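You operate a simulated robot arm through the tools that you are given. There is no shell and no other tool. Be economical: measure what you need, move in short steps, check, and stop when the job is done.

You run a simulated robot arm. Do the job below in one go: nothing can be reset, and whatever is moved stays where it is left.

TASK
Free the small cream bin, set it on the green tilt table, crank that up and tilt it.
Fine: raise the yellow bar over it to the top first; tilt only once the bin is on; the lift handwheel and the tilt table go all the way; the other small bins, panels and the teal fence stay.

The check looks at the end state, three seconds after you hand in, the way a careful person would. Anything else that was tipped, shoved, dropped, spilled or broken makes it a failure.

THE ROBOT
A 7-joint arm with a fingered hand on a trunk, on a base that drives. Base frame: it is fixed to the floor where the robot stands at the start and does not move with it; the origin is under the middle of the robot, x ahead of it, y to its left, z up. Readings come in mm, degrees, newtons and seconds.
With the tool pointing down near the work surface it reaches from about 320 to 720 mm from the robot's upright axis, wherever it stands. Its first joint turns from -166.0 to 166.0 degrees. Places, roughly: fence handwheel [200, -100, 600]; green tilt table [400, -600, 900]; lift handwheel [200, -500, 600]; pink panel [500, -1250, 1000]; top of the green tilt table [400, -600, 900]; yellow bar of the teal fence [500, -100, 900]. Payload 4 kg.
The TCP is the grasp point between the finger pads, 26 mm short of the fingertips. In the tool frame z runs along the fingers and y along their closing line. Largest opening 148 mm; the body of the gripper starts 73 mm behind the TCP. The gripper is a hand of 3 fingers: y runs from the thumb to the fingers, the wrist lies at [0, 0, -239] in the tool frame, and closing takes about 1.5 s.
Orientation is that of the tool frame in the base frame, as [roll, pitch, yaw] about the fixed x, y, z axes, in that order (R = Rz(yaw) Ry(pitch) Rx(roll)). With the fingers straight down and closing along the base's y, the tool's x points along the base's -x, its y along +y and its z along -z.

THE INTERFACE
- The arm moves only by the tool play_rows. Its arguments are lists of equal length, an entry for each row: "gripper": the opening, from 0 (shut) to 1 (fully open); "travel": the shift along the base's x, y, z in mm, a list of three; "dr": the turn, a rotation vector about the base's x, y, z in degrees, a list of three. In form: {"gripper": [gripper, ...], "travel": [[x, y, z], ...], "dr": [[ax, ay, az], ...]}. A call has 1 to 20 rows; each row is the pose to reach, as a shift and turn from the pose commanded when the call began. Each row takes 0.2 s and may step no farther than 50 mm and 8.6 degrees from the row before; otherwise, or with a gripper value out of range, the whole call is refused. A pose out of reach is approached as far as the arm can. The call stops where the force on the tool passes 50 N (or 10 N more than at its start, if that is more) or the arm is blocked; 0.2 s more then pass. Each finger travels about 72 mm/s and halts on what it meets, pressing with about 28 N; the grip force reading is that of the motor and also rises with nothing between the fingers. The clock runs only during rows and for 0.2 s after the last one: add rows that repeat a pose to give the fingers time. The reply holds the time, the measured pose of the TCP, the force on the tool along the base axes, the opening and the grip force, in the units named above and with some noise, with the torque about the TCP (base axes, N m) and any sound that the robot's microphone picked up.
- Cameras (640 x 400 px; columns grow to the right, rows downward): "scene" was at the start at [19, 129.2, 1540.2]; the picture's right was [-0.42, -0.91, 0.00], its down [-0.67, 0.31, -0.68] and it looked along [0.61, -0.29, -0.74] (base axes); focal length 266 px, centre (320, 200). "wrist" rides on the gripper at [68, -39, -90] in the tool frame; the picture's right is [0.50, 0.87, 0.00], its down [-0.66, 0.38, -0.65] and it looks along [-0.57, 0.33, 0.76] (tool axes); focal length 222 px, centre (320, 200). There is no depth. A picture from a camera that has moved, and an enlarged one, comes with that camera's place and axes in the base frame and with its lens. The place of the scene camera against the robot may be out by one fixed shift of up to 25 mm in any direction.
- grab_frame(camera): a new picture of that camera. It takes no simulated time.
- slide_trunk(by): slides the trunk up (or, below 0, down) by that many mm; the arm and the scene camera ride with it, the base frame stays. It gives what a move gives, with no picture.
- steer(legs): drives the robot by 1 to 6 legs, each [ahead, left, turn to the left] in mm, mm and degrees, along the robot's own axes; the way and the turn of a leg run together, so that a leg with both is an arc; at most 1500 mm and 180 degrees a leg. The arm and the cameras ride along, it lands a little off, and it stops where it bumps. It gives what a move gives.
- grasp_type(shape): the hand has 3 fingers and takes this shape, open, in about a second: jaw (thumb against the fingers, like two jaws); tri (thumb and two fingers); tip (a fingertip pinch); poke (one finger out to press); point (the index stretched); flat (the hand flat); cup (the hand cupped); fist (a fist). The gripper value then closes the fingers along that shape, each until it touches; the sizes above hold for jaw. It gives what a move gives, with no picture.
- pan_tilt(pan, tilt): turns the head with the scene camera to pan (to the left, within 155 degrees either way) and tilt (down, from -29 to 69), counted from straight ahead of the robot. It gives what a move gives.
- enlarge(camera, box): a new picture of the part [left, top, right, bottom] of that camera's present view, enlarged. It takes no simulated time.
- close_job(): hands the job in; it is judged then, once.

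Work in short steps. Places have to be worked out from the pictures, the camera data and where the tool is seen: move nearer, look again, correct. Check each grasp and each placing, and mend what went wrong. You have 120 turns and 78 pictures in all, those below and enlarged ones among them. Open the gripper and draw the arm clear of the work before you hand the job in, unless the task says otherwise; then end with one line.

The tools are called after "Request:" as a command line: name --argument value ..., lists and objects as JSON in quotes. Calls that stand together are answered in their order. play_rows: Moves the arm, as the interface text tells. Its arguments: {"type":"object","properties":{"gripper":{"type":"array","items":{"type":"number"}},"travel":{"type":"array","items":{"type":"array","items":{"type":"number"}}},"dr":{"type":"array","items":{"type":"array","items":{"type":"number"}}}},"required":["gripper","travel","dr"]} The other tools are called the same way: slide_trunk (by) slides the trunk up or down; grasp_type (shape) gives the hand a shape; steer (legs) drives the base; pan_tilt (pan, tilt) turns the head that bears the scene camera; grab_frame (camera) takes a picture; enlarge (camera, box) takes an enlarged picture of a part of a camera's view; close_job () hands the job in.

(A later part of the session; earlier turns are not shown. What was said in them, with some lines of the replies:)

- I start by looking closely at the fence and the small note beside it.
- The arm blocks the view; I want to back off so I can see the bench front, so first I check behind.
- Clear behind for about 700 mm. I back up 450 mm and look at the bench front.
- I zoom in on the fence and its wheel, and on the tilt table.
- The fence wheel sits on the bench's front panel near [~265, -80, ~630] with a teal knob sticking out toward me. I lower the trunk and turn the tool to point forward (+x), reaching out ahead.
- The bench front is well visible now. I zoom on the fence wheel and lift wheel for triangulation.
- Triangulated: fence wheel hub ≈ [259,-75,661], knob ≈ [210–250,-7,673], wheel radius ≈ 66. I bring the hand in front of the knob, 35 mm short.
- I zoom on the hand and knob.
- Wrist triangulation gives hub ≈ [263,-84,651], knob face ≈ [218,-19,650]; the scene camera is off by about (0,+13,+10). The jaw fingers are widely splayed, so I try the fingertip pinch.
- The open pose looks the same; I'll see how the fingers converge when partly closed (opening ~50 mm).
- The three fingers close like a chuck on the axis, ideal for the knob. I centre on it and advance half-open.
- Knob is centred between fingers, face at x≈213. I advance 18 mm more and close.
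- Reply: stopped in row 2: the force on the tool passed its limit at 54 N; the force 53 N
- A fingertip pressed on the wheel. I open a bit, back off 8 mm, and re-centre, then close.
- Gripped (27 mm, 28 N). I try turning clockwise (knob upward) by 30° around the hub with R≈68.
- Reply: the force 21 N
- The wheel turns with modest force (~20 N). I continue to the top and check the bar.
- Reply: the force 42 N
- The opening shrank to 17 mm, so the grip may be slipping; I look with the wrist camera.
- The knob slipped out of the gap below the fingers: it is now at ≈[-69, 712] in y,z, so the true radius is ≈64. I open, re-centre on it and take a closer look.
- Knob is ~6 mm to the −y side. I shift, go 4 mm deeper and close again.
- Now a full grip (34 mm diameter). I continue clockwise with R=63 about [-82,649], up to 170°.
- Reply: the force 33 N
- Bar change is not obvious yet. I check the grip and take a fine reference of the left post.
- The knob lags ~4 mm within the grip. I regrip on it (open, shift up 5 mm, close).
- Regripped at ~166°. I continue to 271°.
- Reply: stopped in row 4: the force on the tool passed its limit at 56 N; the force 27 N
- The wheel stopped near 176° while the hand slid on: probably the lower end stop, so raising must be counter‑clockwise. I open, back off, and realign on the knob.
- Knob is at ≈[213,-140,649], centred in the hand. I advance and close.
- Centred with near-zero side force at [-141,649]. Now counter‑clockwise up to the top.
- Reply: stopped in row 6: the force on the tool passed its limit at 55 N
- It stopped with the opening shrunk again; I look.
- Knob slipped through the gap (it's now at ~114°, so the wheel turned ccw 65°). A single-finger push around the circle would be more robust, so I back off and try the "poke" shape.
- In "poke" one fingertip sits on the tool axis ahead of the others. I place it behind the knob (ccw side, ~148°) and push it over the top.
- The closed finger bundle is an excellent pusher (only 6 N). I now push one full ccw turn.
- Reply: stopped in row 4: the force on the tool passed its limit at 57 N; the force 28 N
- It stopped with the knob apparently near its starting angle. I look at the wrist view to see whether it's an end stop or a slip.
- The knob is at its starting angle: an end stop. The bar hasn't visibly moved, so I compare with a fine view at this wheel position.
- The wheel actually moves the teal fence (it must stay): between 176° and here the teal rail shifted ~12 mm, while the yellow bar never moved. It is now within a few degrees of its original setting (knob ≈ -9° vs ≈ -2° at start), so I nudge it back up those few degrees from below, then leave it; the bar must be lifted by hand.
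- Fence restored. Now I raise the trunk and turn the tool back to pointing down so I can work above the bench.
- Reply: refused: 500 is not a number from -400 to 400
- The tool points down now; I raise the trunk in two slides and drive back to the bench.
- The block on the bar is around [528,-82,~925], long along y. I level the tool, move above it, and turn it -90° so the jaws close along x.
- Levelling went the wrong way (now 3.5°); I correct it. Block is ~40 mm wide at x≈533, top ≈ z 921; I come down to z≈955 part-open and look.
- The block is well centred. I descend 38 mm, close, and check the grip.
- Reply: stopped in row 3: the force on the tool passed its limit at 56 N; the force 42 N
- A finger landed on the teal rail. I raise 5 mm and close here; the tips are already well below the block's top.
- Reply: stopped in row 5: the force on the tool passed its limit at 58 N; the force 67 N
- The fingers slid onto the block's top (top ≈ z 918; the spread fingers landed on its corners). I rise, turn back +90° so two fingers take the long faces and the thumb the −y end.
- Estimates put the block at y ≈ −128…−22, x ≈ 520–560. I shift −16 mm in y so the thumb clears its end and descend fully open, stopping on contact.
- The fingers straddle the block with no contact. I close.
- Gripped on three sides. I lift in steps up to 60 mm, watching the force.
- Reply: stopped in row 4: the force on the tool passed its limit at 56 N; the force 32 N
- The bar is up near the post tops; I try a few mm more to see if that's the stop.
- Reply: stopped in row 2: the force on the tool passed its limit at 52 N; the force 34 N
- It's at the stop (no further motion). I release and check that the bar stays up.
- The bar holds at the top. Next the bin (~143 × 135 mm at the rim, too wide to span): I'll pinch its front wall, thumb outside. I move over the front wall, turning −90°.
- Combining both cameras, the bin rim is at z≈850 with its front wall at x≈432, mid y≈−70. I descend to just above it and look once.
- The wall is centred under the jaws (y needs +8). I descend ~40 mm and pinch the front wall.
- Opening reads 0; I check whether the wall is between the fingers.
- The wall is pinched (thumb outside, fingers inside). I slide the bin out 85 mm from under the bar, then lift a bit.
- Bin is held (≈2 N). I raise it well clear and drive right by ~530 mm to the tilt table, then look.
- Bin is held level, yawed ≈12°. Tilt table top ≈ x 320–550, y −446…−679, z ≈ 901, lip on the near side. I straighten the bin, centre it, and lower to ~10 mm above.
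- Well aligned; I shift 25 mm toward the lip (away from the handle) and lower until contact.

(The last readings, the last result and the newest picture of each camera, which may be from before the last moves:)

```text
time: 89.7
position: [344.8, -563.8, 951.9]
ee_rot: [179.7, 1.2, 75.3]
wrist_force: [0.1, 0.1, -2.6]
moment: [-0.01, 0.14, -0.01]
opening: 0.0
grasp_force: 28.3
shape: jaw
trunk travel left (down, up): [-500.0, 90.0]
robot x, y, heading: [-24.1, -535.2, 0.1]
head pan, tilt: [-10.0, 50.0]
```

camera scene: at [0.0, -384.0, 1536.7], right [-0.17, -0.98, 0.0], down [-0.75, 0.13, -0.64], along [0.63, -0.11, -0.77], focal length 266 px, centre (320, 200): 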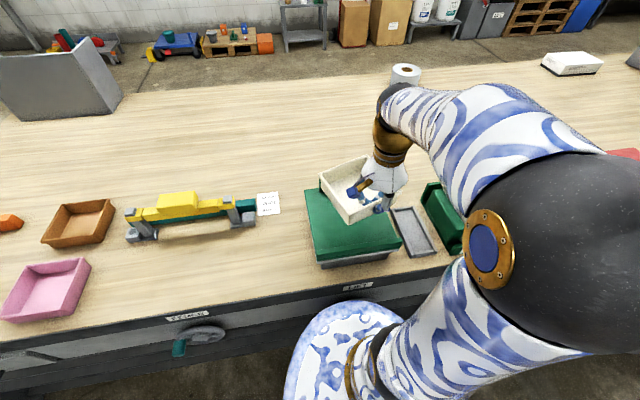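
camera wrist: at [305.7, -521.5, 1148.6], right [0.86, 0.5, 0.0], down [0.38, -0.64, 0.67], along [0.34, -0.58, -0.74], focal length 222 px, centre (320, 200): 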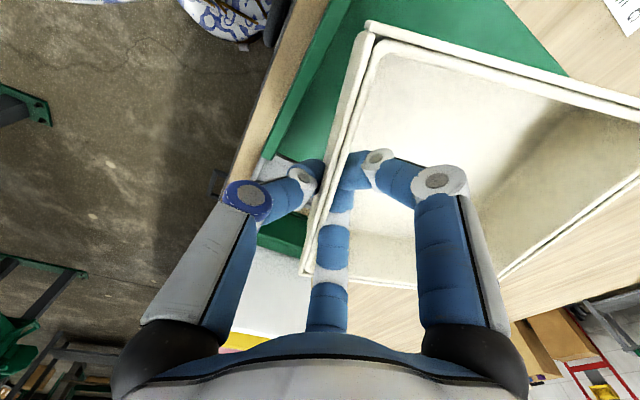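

Still hanging free (−2.6 N); I go down further in small steps.

Request:
play_rows --gripper '[0, 0, 0]' --travel '[[0, 0, -3], [0, 0, -6], [0, 0, -8]]' --dr '[[0, 0, 0], [0, 0, 0], [0, 0, 0]]'

```text
time: 90.5
position: [344.2, -562.2, 946.6]
ee_rot: [179.5, 1.2, 75.3]
wrist_force: [0.6, -1.3, 10.4]
moment: [0.09, 0.16, -0.02]
opening: 0.2
grasp_force: 28.1
shape: jaw
trunk travel left (down, up): [-500.0, 90.0]
robot x, y, heading: [-24.2, -533.1, 0.2]
head pan, tilt: [-10.0, 50.0]
```

Contact at z≈947. I release gently and rise.

Request:
play_rows --gripper '[0.25, 0.25, 0.25, 0.25, 0.3, 0.3, 0.3, 0.3]' --travel '[[0, 0, 2], [0, 0, 2], [0, 0, 2], [0, 0, 2], [0, 0, 20], [0, 0, 50], [0, 0, 90], [0, 0, 130]]' --dr '[[0, 0, 0], [0, 0, 0], [0, 0, 0], [0, 0, 0], [0, 0, 0], [0, 0, 0], [0, 0, 0], [0, 0, 0]]'

Request:
grab_frame --camera "wrist"

```text
time: 92.3
position: [342.2, -564.0, 1073.0]
ee_rot: [179.5, 1.1, 75.2]
wrist_force: [-0.8, -1.0, 0.1]
moment: [-0.03, 0.01, 0.01]
opening: 42.7
grasp_force: 0.1
shape: jaw
trunk travel left (down, up): [-500.0, 90.0]
robot x, y, heading: [-25.0, -533.9, 0.3]
head pan, tilt: [-10.0, 50.0]
```

```text
9 pictures are left
camera wrist: at [322.4, -487.6, 1162.5], right [0.96, 0.26, 0.0], down [0.2, -0.72, 0.67], along [0.17, -0.65, -0.74], focal length 222 px, centre (320, 200)
```

wrist: 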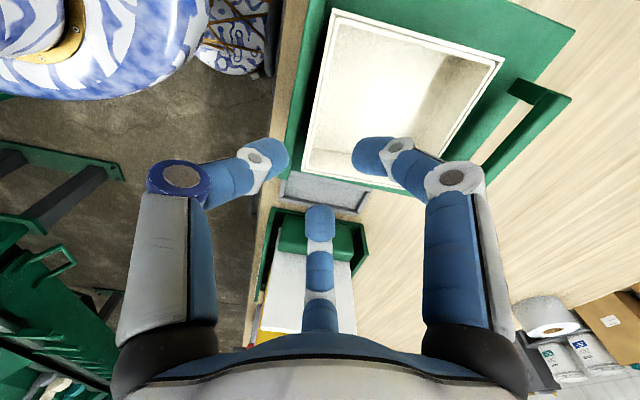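

The bin sits squarely on the table. Now I back off, lower the trunk, and turn the tool forward for the lift wheel (hub ≈ [263,−565,650]).

Request:
steer --legs '[[-430, 0, 0]]'

Request:
slide_trunk --by -400

Request:
slide_trunk --by -100

Request:
play_rows --gripper '[0.3, 0.3, 0.3, 0.3, 0.3, 0.3, 0.3, 0.3, 0.3, 0.3, 0.3]' --travel '[[20, 0, 10], [40, 0, 20], [60, 0, 30], [80, 0, 40], [100, 0, 50], [120, 0, 60], [140, 0, 70], [160, 0, 80], [180, 0, 85], [195, 0, 90], [200, 0, 90]]' --dr '[[0, -8.2, 0], [0, -16.4, 0], [0, -24.6, 0], [0, -32.8, 0], [0, -41, 0], [0, -49.2, 0], [0, -57.4, 0], [0, -65.6, 0], [0, -73.8, 0], [0, -82, 0], [0, -90, 0]]'

Request:
pan_tilt --pan -20 --tilt 30

Request:
grab_frame --camera "wrist"

```text
time: 94.9
position: [-82.8, -564.5, 1075.2]
ee_rot: [179.6, 1.1, 75.5]
wrist_force: [-0.3, 0.7, -0.4]
moment: [0.02, 0.0, 0.02]
opening: 42.4
grasp_force: 0.1
shape: jaw
trunk travel left (down, up): [-500.0, 90.0]
robot x, y, heading: [-448.6, -532.9, 0.3]
head pan, tilt: [-10.0, 50.0]
```

```text
time: 98.8
position: [-83.3, -563.7, 674.9]
ee_rot: [179.7, 1.2, 75.5]
wrist_force: [-0.7, -0.2, -0.8]
moment: [0.02, -0.02, 0.01]
opening: 42.4
grasp_force: 0.2
shape: jaw
trunk travel left (down, up): [-100.0, 490.0]
robot x, y, heading: [-447.3, -534.8, 0.4]
head pan, tilt: [-10.0, 50.0]
```

```text
time: 100.1
position: [-82.7, -562.9, 573.9]
ee_rot: [179.6, 1.2, 75.6]
wrist_force: [-0.2, -0.6, -0.5]
moment: [-0.05, 0.02, 0.03]
opening: 42.8
grasp_force: 0.1
shape: jaw
trunk travel left (down, up): [0.0, 590.0]
robot x, y, heading: [-447.1, -536.5, 0.4]
head pan, tilt: [-10.0, 50.0]
```

```text
time: 102.5
position: [118.1, -562.6, 664.7]
ee_rot: [89.9, -14.4, 88.8]
wrist_force: [0.0, -0.2, 0.0]
moment: [0.0, 0.01, 0.02]
opening: 42.7
grasp_force: 0.1
shape: jaw
trunk travel left (down, up): [0.0, 590.0]
robot x, y, heading: [-450.0, -534.2, 0.1]
head pan, tilt: [-10.0, 50.0]
```

```text
time: 103.3
position: [118.3, -564.2, 665.6]
ee_rot: [90.0, -14.5, 88.8]
wrist_force: [0.1, 0.0, 1.1]
moment: [0.01, -0.01, -0.01]
opening: 42.4
grasp_force: 0.0
shape: jaw
trunk travel left (down, up): [0.0, 590.0]
robot x, y, heading: [-448.8, -535.9, 0.6]
head pan, tilt: [-20.0, 30.0]
```

```text
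8 pictures are left
camera wrist: at [30.4, -487.7, 643.4], right [0.0, 0.27, 0.96], down [-0.67, -0.71, 0.2], along [0.74, -0.65, 0.18], focal length 222 px, centre (320, 200)
```

wrist: 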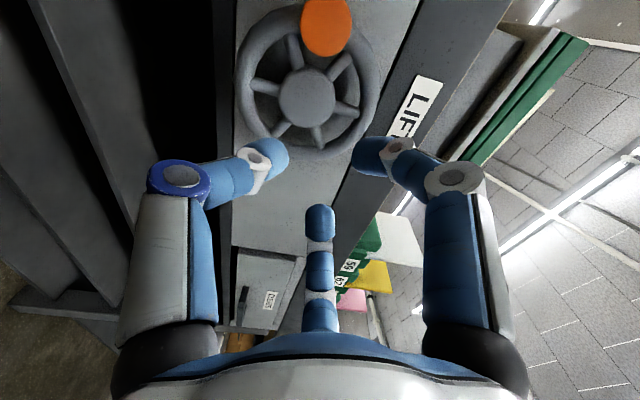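

Lift hub ≈ [263,−562,650.5], knob at 0° (left side) as before. I enter with the closed bundle below the knob and push clockwise; if the table starts at the bottom, the wrong way would block at once.

Request:
play_rows --gripper '[0, 0, 0, 0, 0, 0, 0, 0, 0, 0, 0]' --travel '[[0, 20, -30], [0, 41.5, -63.4], [45, 41.5, -63.4], [80, 41.5, -63.4], [87, 41.5, -63.4], [87, 55.6, -46.6], [87, 63, -26], [87, 63, -4.2], [87, 55.6, 16.4], [87, 41.5, 33.2], [87, 22.5, 44.1]]' --dr '[[0, 0, 0], [0, 0, 0], [0, 0, 0], [0, 0, 0], [0, 0, 0], [0, 0, 0], [0, 0, 0], [0, 0, 0], [0, 0, 0], [0, 0, 0], [0, 0, 0]]'

```text
time: 105.7
position: [203.9, -538.0, 709.9]
ee_rot: [89.7, -14.4, 89.1]
wrist_force: [1.7, 9.8, -1.0]
moment: [0.01, -0.01, 0.14]
opening: 0.2
grasp_force: 27.9
shape: jaw
trunk travel left (down, up): [0.0, 590.0]
robot x, y, heading: [-449.5, -534.6, 0.7]
head pan, tilt: [-20.0, 30.0]
```

It turns freely clockwise (~10 N). I push a full turn.

Request:
play_rows --gripper '[0, 0, 0, 0, 0, 0, 0, 0, 0, 0, 0, 0, 0, 0, 0, 0, 0, 0]' --travel '[[0, -21.5, 3.8], [0, -43.1, 0], [0, -62, -10.9], [0, -76.1, -27.7], [0, -83.6, -48.3], [0, -83.6, -70.1], [0, -76.1, -90.7], [0, -62, -107.5], [0, -43.1, -118.4], [0, -21.5, -122.2], [0, 0, -118.4], [0, 19, -107.5], [0, 33, -90.7], [0, 40.5, -70.1], [0, 40.5, -48.3], [0, 33, -27.7], [0, 19, -10.9], [0, 0, 0]]' --dr '[[0, 0, 0], [0, 0, 0], [0, 0, 0], [0, 0, 0], [0, 0, 0], [0, 0, 0], [0, 0, 0], [0, 0, 0], [0, 0, 0], [0, 0, 0], [0, 0, 0], [0, 0, 0], [0, 0, 0], [0, 0, 0], [0, 0, 0], [0, 0, 0], [0, 0, 0], [0, 0, 0]]'

Request:
grab_frame --camera "scene"

```text
time: 106.9
position: [207.5, -615.6, 680.6]
ee_rot: [87.9, -14.1, 90.2]
wrist_force: [-8.7, 7.2, 23.7]
moment: [0.12, -0.17, 0.05]
opening: 0.1
grasp_force: 28.1
shape: jaw
trunk travel left (down, up): [0.0, 590.0]
robot x, y, heading: [-446.5, -534.2, 0.6]
head pan, tilt: [-20.0, 30.0]
stopped in row 5: the force on the tool passed its limit at 58 N (the readings are from after the stop); the commanded pose is now the measured one
```

```text
7 pictures are left
camera scene: at [-419.9, -401.8, 1066.3], right [-0.33, -0.94, 0.0], down [-0.47, 0.17, -0.87], along [0.82, -0.29, -0.5], focal length 266 px, centre (320, 200)
```

scene: 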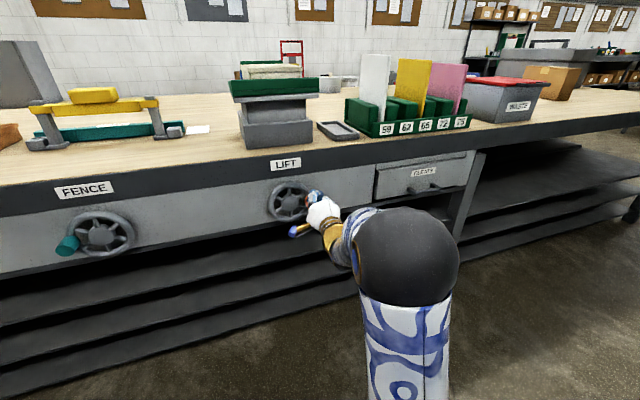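

The table has visibly risen; the wheel stopped with the knob near 180°, like the fence wheel's range. I push once more to confirm it is at its stop.

Request:
play_rows --gripper '[0, 0, 0, 0, 0, 0]' --travel '[[0, -2, -3], [0, -3, -6], [0, -5, -9], [0, -6, -12], [0, -7, -15], [0, -8, -18]]' --dr '[[0, 0, 0], [0, 0, 0], [0, 0, 0], [0, 0, 0], [0, 0, 0], [0, 0, 0]]'

```text
time: 107.5
position: [206.2, -615.3, 680.0]
ee_rot: [86.9, -14.3, 90.7]
wrist_force: [-9.1, 6.0, 22.4]
moment: [0.12, -0.1, 0.12]
opening: 0.1
grasp_force: 28.7
shape: jaw
trunk travel left (down, up): [0.0, 590.0]
robot x, y, heading: [-451.1, -530.8, 0.6]
head pan, tilt: [-20.0, 30.0]
stopped in row 3: the force on the tool passed its limit at 52 N (the readings are from after the stop); the commanded pose is now the measured one
```

Confirmed at the stop. I withdraw, point the tool down again, raise the trunk and drive back to the bench.

Request:
play_rows --gripper '[0, 0, 0.3, 0.3, 0.3, 0.3, 0.3, 0.3, 0.3, 0.3, 0.3, 0.3, 0.3, 0.3]' --travel '[[-2, 5, 10], [-45, 5, 10], [-80, 8, 5], [-100, 12, 5], [-120, 16, 5], [-140, 20, 5], [-160, 24, 5], [-180, 28, 5], [-200, 32, 5], [-215, 36, 5], [-225, 40, 5], [-235, 44, 5], [-240, 48, 5], [-240, 50, 5]]' --dr '[[0, 0, 0], [0, 0, 0], [0, 7.5, 0], [0, 15, 0], [0, 22.5, 0], [0, 30, 0], [0, 37.5, 0], [0, 45, 0], [0, 52.5, 0], [0, 60, 0], [0, 67.5, 0], [0, 75, 0], [0, 82.5, 0], [0, 90, 0]]'

Request:
slide_trunk --by 400

Request:
slide_trunk --by 100

```text
time: 110.5
position: [-33.1, -565.7, 680.4]
ee_rot: [177.7, -0.4, 75.7]
wrist_force: [-0.3, 0.0, 0.5]
moment: [0.01, -0.03, -0.01]
opening: 42.6
grasp_force: 0.1
shape: jaw
out of reach, approached as far as the arm can: row 6
trunk travel left (down, up): [0.0, 590.0]
robot x, y, heading: [-449.4, -531.1, 0.5]
head pan, tilt: [-20.0, 30.0]
```

```text
time: 114.4
position: [-33.2, -567.3, 1079.7]
ee_rot: [177.8, -0.4, 75.8]
wrist_force: [0.3, 0.5, 0.7]
moment: [0.04, 0.01, -0.01]
opening: 42.3
grasp_force: 0.1
shape: jaw
trunk travel left (down, up): [-400.0, 190.0]
robot x, y, heading: [-449.7, -531.9, 0.5]
head pan, tilt: [-20.0, 30.0]
```

```text
time: 115.7
position: [-34.1, -566.4, 1179.7]
ee_rot: [177.7, -0.4, 75.6]
wrist_force: [-0.3, 0.2, -0.1]
moment: [0.0, -0.03, 0.01]
opening: 42.4
grasp_force: 0.1
shape: jaw
trunk travel left (down, up): [-500.0, 90.0]
robot x, y, heading: [-447.9, -531.6, 0.6]
head pan, tilt: [-20.0, 30.0]
```

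I drive forward 430 mm (hand at z≈1180 clears everything), then square the tool over the far side and look at the handle.

Request:
steer --legs '[[430, 0, -0.5]]'

Request:
play_rows --gripper '[0.5, 0.5, 0.5, 0.5, 0.5]' --travel '[[30, 0, 0], [60, 0, 0], [90, 0, -20], [115, 0, -40], [140, 0, -60]]' --dr '[[0, 0, 7.2], [0, 0, 14.4], [0, 2.2, 14.4], [0, 2.2, 14.4], [0, 2.2, 14.4]]'

Request:
grab_frame --camera "wrist"

```text
time: 118.4
position: [403.3, -565.0, 1178.7]
ee_rot: [177.7, -0.5, 75.4]
wrist_force: [0.2, -0.4, -1.0]
moment: [0.02, 0.01, -0.03]
opening: 42.6
grasp_force: 0.0
shape: jaw
trunk travel left (down, up): [-500.0, 90.0]
robot x, y, heading: [-13.0, -531.2, 0.3]
head pan, tilt: [-20.0, 30.0]
```

```text
time: 119.6
position: [545.9, -566.4, 1119.9]
ee_rot: [179.9, -0.1, 89.8]
wrist_force: [-0.2, 0.2, -1.0]
moment: [-0.02, -0.06, 0.0]
opening: 70.5
grasp_force: 0.0
shape: jaw
trunk travel left (down, up): [-500.0, 90.0]
robot x, y, heading: [-10.3, -531.2, 0.3]
head pan, tilt: [-20.0, 30.0]
```

```text
6 pictures are left
camera wrist: at [507.2, -500.2, 1209.1], right [0.87, 0.5, 0.0], down [0.37, -0.66, 0.65], along [0.33, -0.57, -0.76], focal length 222 px, centre (320, 200)
```

wrist: 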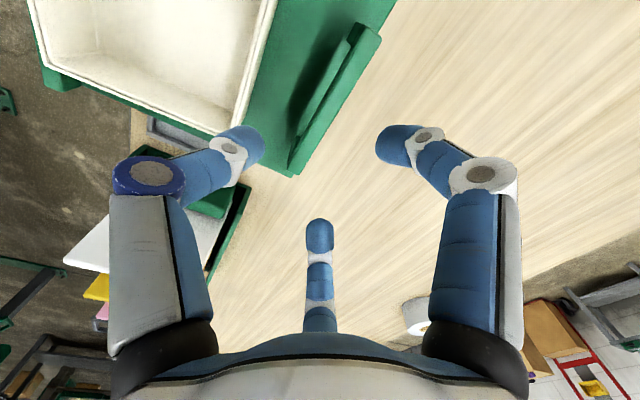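

Handle bar ≈ x 543, y −495…−592, top ≈ z 1023 (table raised ~65 mm). I descend straddling it, thumb on the near side, then close around it.

Request:
play_rows --gripper '[0.46, 0.46, 0.46, 0.46, 0.46, 0.46, 0.46]' --travel '[[4, 21, 0], [4, 21, -40], [4, 21, -65], [4, 21, -80], [4, 21, -90], [4, 21, -98], [4, 21, -104]]' --dr '[[0, 0, 0], [0, 0, 0], [0, 0, 0], [0, 0, 0], [0, 0, 0], [0, 0, 0], [0, 0, 0]]'

Request:
grab_frame --camera "wrist"

```text
time: 121.2
position: [548.8, -544.9, 1016.3]
ee_rot: [179.8, -0.1, 89.8]
wrist_force: [0.9, 0.8, 0.0]
moment: [-0.01, 0.0, -0.04]
opening: 65.6
grasp_force: 0.1
shape: jaw
trunk travel left (down, up): [-500.0, 90.0]
robot x, y, heading: [-11.7, -531.4, 0.5]
head pan, tilt: [-20.0, 30.0]
```

```text
5 pictures are left
camera wrist: at [510.3, -478.4, 1105.4], right [0.87, 0.5, 0.0], down [0.38, -0.66, 0.65], along [0.33, -0.57, -0.76], focal length 222 px, centre (320, 200)
```

wrist: 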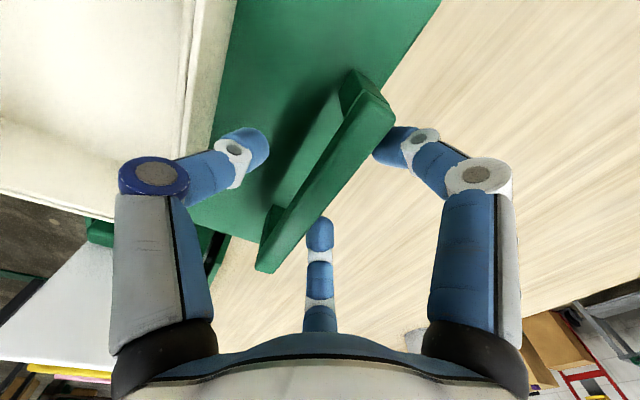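

The bar lies between thumb and fingers. I go 7 mm deeper, close around it, and lift the first ~5°.

Request:
play_rows --gripper '[0.46, 0, 0, 0, 0, 0, 0, 0, 0, 0]' --travel '[[0, 0, -7], [0, 0, -7], [0, 0, -7], [0, 0, -7], [0, 0, -7], [0, 0, -7], [0, 0, -7], [-1, 0, 0], [-3, 0, 6], [-6, 0, 11]]' --dr '[[0, 0, 0], [0, 0, 0], [0, 0, 0], [0, 0, 0], [0, 0, 0], [0, 0, 0], [0, 0, 0], [0, -2, 0], [0, -3.5, 0], [0, -5, 0]]'

```text
time: 123.4
position: [542.8, -543.5, 1026.5]
ee_rot: [174.8, 0.0, 89.8]
wrist_force: [-0.3, -2.2, -5.1]
moment: [-0.02, 0.03, -0.02]
opening: 5.3
grasp_force: 27.9
shape: jaw
trunk travel left (down, up): [-500.0, 90.0]
robot x, y, heading: [-9.6, -532.0, 0.2]
head pan, tilt: [-20.0, 30.0]
```

Light load (−5 N), gripping. I continue to about 20° and check with a picture.

Request:
play_rows --gripper '[0, 0, 0, 0, 0, 0]' --travel '[[-3, 0, 9], [-6.7, 0, 17.4], [-11, 0, 26], [-15.1, 0, 34.1], [-20, 0, 42], [-24.8, 0, 50]]' --dr '[[0, -2.5, 0], [0, -5, 0], [0, -7.5, 0], [0, -10, 0], [0, -12.5, 0], [0, -15, 0]]'

Request:
grab_frame --camera "wrist"

```text
time: 124.8
position: [519.9, -545.1, 1076.5]
ee_rot: [159.8, -0.1, 89.9]
wrist_force: [-2.1, 0.1, -1.9]
moment: [-0.01, 0.03, 0.03]
opening: 5.2
grasp_force: 28.3
shape: jaw
trunk travel left (down, up): [-500.0, 90.0]
robot x, y, heading: [-12.5, -530.3, 0.3]
head pan, tilt: [-20.0, 30.0]
```

```text
4 pictures are left
camera wrist: at [451.4, -477.8, 1147.6], right [0.81, 0.5, 0.3], down [0.13, -0.66, 0.74], along [0.57, -0.57, -0.6], focal length 222 px, centre (320, 200)
```

wrist: 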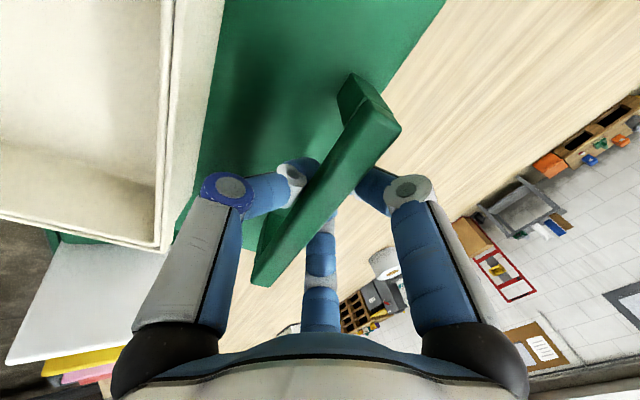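

The table tilts with the handle and the bin rides along. I continue until the stop.

Request:
play_rows --gripper '[0, 0, 0, 0, 0, 0, 0, 0]' --travel '[[-5.3, 0, 7.7], [-11.1, 0, 15], [-17, 0, 22], [-23.5, 0, 29], [-30, 0, 35.5], [-37, 0, 41.8], [-44.2, 0, 47.8], [-51.6, 0, 53.4]]' --dr '[[0, -2.5, 0], [0, -5, 0], [0, -7.5, 0], [0, -10, 0], [0, -12.5, 0], [0, -15, 0], [0, -17.5, 0], [0, -20, 0]]'

```text
time: 125.4
position: [511.8, -544.5, 1083.6]
ee_rot: [155.7, -0.1, 89.9]
wrist_force: [24.3, 0.3, -33.8]
moment: [0.04, -0.02, -0.04]
opening: 3.1
grasp_force: 28.1
shape: jaw
trunk travel left (down, up): [-500.0, 90.0]
robot x, y, heading: [-10.3, -530.6, 0.2]
head pan, tilt: [-20.0, 30.0]
stopped in row 3: the force on the tool passed its limit at 56 N (the readings are from after the stop); the commanded pose is now the measured one
```

Blocked at about 25° — probably the stop. I pull once more to confirm.

Request:
play_rows --gripper '[0, 0, 0, 0]' --travel '[[-2, 0, 3], [-4, 0, 6], [-6, 0, 9], [-8, 0, 12]]' --dr '[[0, -1, 0], [0, -2, 0], [0, -3, 0], [0, -3, 0]]'

Request:
pan_tilt --pan -10 --tilt 48

Request:
grab_frame --camera "scene"

```text
time: 125.8
position: [512.5, -545.2, 1083.7]
ee_rot: [155.3, -0.2, 89.9]
wrist_force: [27.3, 1.2, -32.1]
moment: [-0.03, -0.01, -0.01]
opening: 2.9
grasp_force: 28.0
shape: jaw
trunk travel left (down, up): [-500.0, 90.0]
robot x, y, heading: [-9.7, -529.6, 0.3]
head pan, tilt: [-20.0, 30.0]
stopped in row 1: the force on the tool passed its limit at 55 N (the readings are from after the stop); the commanded pose is now the measured one
```

```text
time: 126.6
position: [512.3, -544.8, 1083.4]
ee_rot: [155.3, 0.0, 89.9]
wrist_force: [31.4, 0.1, -41.2]
moment: [-0.02, 0.0, 0.0]
opening: 2.8
grasp_force: 28.2
shape: jaw
trunk travel left (down, up): [-500.0, 90.0]
robot x, y, heading: [-13.9, -534.8, 0.4]
head pan, tilt: [-10.0, 48.0]
```

```text
3 pictures are left
camera scene: at [22.2, -381.7, 1539.1], right [-0.17, -0.99, 0.0], down [-0.74, 0.12, -0.67], along [0.66, -0.11, -0.75], focal length 266 px, centre (320, 200)
```

scene: 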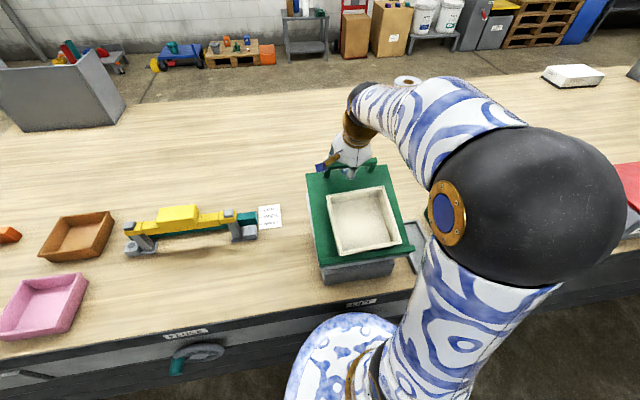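

Table at its stop, bin still seated. I ease the load to see whether the table holds itself before letting go.

Request:
play_rows --gripper '[0, 0]' --travel '[[1, 0, -1.5], [1, 0, -1.5]]' --dr '[[0, 0, 0], [0, 0, 0]]'

```text
time: 127.2
position: [510.9, -544.8, 1083.6]
ee_rot: [155.2, -0.1, 90.0]
wrist_force: [25.6, -1.0, -34.5]
moment: [0.02, 0.01, -0.01]
opening: 2.8
grasp_force: 28.5
shape: jaw
trunk travel left (down, up): [-500.0, 90.0]
robot x, y, heading: [-11.0, -534.4, 0.4]
head pan, tilt: [-10.0, 48.0]
```

Request:
play_rows --gripper '[0, 0, 0]' --travel '[[1, 0, -2], [2, 0, -4], [2, 0, -4]]' --dr '[[0, 0, 0], [0, 0, 0], [0, 0, 0]]'

```text
time: 128.0
position: [511.7, -545.4, 1082.6]
ee_rot: [154.9, -0.1, 89.9]
wrist_force: [20.5, -0.3, -11.2]
moment: [0.02, -0.03, 0.01]
opening: 3.1
grasp_force: 28.2
shape: jaw
trunk travel left (down, up): [-500.0, 90.0]
robot x, y, heading: [-10.0, -530.2, 0.3]
head pan, tilt: [-10.0, 48.0]
```

The load is falling without the table sinking (still z≈1083). I ease the rest.

Request:
play_rows --gripper '[0, 0, 0]' --travel '[[3, 0, -1], [4, 0, -1], [4, 0, -1]]' --dr '[[0, 0, 0], [0, 0, 0], [0, 0, 0]]'

```text
time: 128.8
position: [512.2, -545.6, 1080.5]
ee_rot: [154.9, -0.2, 89.9]
wrist_force: [4.8, 1.6, 0.9]
moment: [0.04, -0.03, 0.0]
opening: 3.6
grasp_force: 27.8
shape: jaw
trunk travel left (down, up): [-500.0, 90.0]
robot x, y, heading: [-9.6, -531.1, 0.4]
head pan, tilt: [-10.0, 48.0]
```

Force is near zero, so the table holds itself. I open and withdraw along the tool axis.

Request:
play_rows --gripper '[0.3, 0.46, 0.46, 0.46, 0.46, 0.46, 0.46, 0.46, 0.46]' --travel '[[0, 0, 0], [0, 0, 0], [0, 0, 0], [0, 0, 0], [0, 0, 0], [-8, 0, 18], [-17, 0, 36], [-30, 0, 65], [-45, 0, 100]]' --dr '[[0, 0, 0], [0, 0, 0], [0, 0, 0], [0, 0, 0], [0, 0, 0], [0, 0, 0], [0, 0, 0], [0, 0, 0], [0, 0, 0]]'

Request:
grab_frame --camera "wrist"

```text
time: 130.8
position: [468.2, -543.6, 1182.5]
ee_rot: [154.9, -0.1, 89.9]
wrist_force: [0.0, 0.8, 0.3]
moment: [0.04, 0.0, 0.02]
opening: 65.1
grasp_force: 0.0
shape: jaw
trunk travel left (down, up): [-500.0, 90.0]
robot x, y, heading: [-10.7, -533.6, 0.1]
head pan, tilt: [-10.0, 48.0]
```

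```text
2 pictures are left
camera wrist: at [395.2, -477.1, 1247.0], right [0.79, 0.5, 0.37], down [0.06, -0.66, 0.75], along [0.62, -0.57, -0.55], focal length 222 px, centre (320, 200)
```

wrist: 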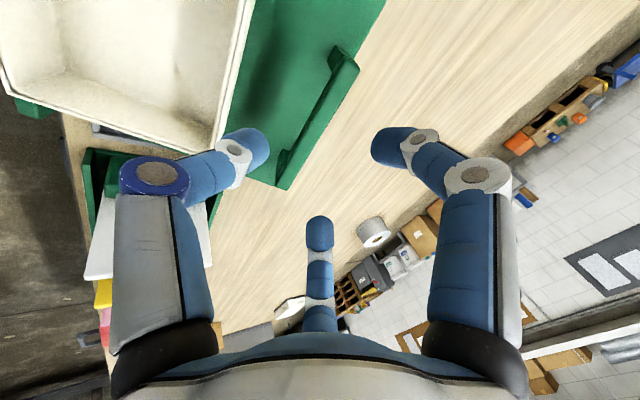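

The table stays tilted. I drive back clear and take a final check of the whole scene.

Request:
steer --legs '[[-430, 0, 0]]'

Request:
pan_tilt --pan 2 --tilt 38

Request:
enlarge --camera "scene" --box '[80, 50, 560, 350]'

```text
time: 133.4
position: [34.7, -547.6, 1182.4]
ee_rot: [154.8, -0.1, 89.7]
wrist_force: [0.7, -0.6, 0.6]
moment: [-0.01, -0.01, -0.03]
opening: 64.6
grasp_force: 0.0
shape: jaw
trunk travel left (down, up): [-500.0, 90.0]
robot x, y, heading: [-442.4, -531.5, 0.2]
head pan, tilt: [-10.0, 48.0]
```

```text
time: 134.2
position: [35.3, -547.6, 1181.3]
ee_rot: [154.8, -0.1, 89.6]
wrist_force: [-0.7, 0.8, 0.0]
moment: [-0.02, -0.01, -0.02]
opening: 65.3
grasp_force: 0.0
shape: jaw
trunk travel left (down, up): [-500.0, 90.0]
robot x, y, heading: [-442.0, -533.0, 0.2]
head pan, tilt: [2.0, 38.0]
```

```text
1.33 times, centred on (320, 200) of scene
camera zoom: at [-409.7, -366.7, 1553.8], right [0.04, -1.0, 0.0], down [-0.62, -0.02, -0.79], along [0.79, 0.03, -0.62], focal length 354 px, centre (320, 200)
```

zoom: 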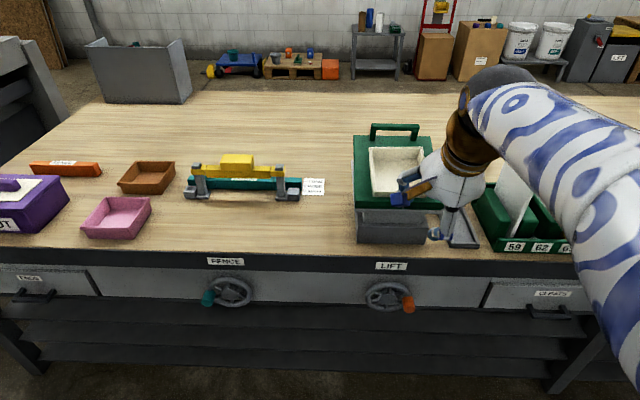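

Everything checks out: the yellow bar is up, the cream bin sits on the raised and tilted table, and the other things are in place. I hand the job in.

Request:
close_job

```text
The job is handed in.
```

The cream bin is on the green tilt table, which is cranked all the way up and tilted to its stop, and the yellow bar is at the top. I turned the fence handwheel by mistake early on, which moved the teal fence about 12 mm; I put it back to within a few degrees of its start, and nothing else looked disturbed.
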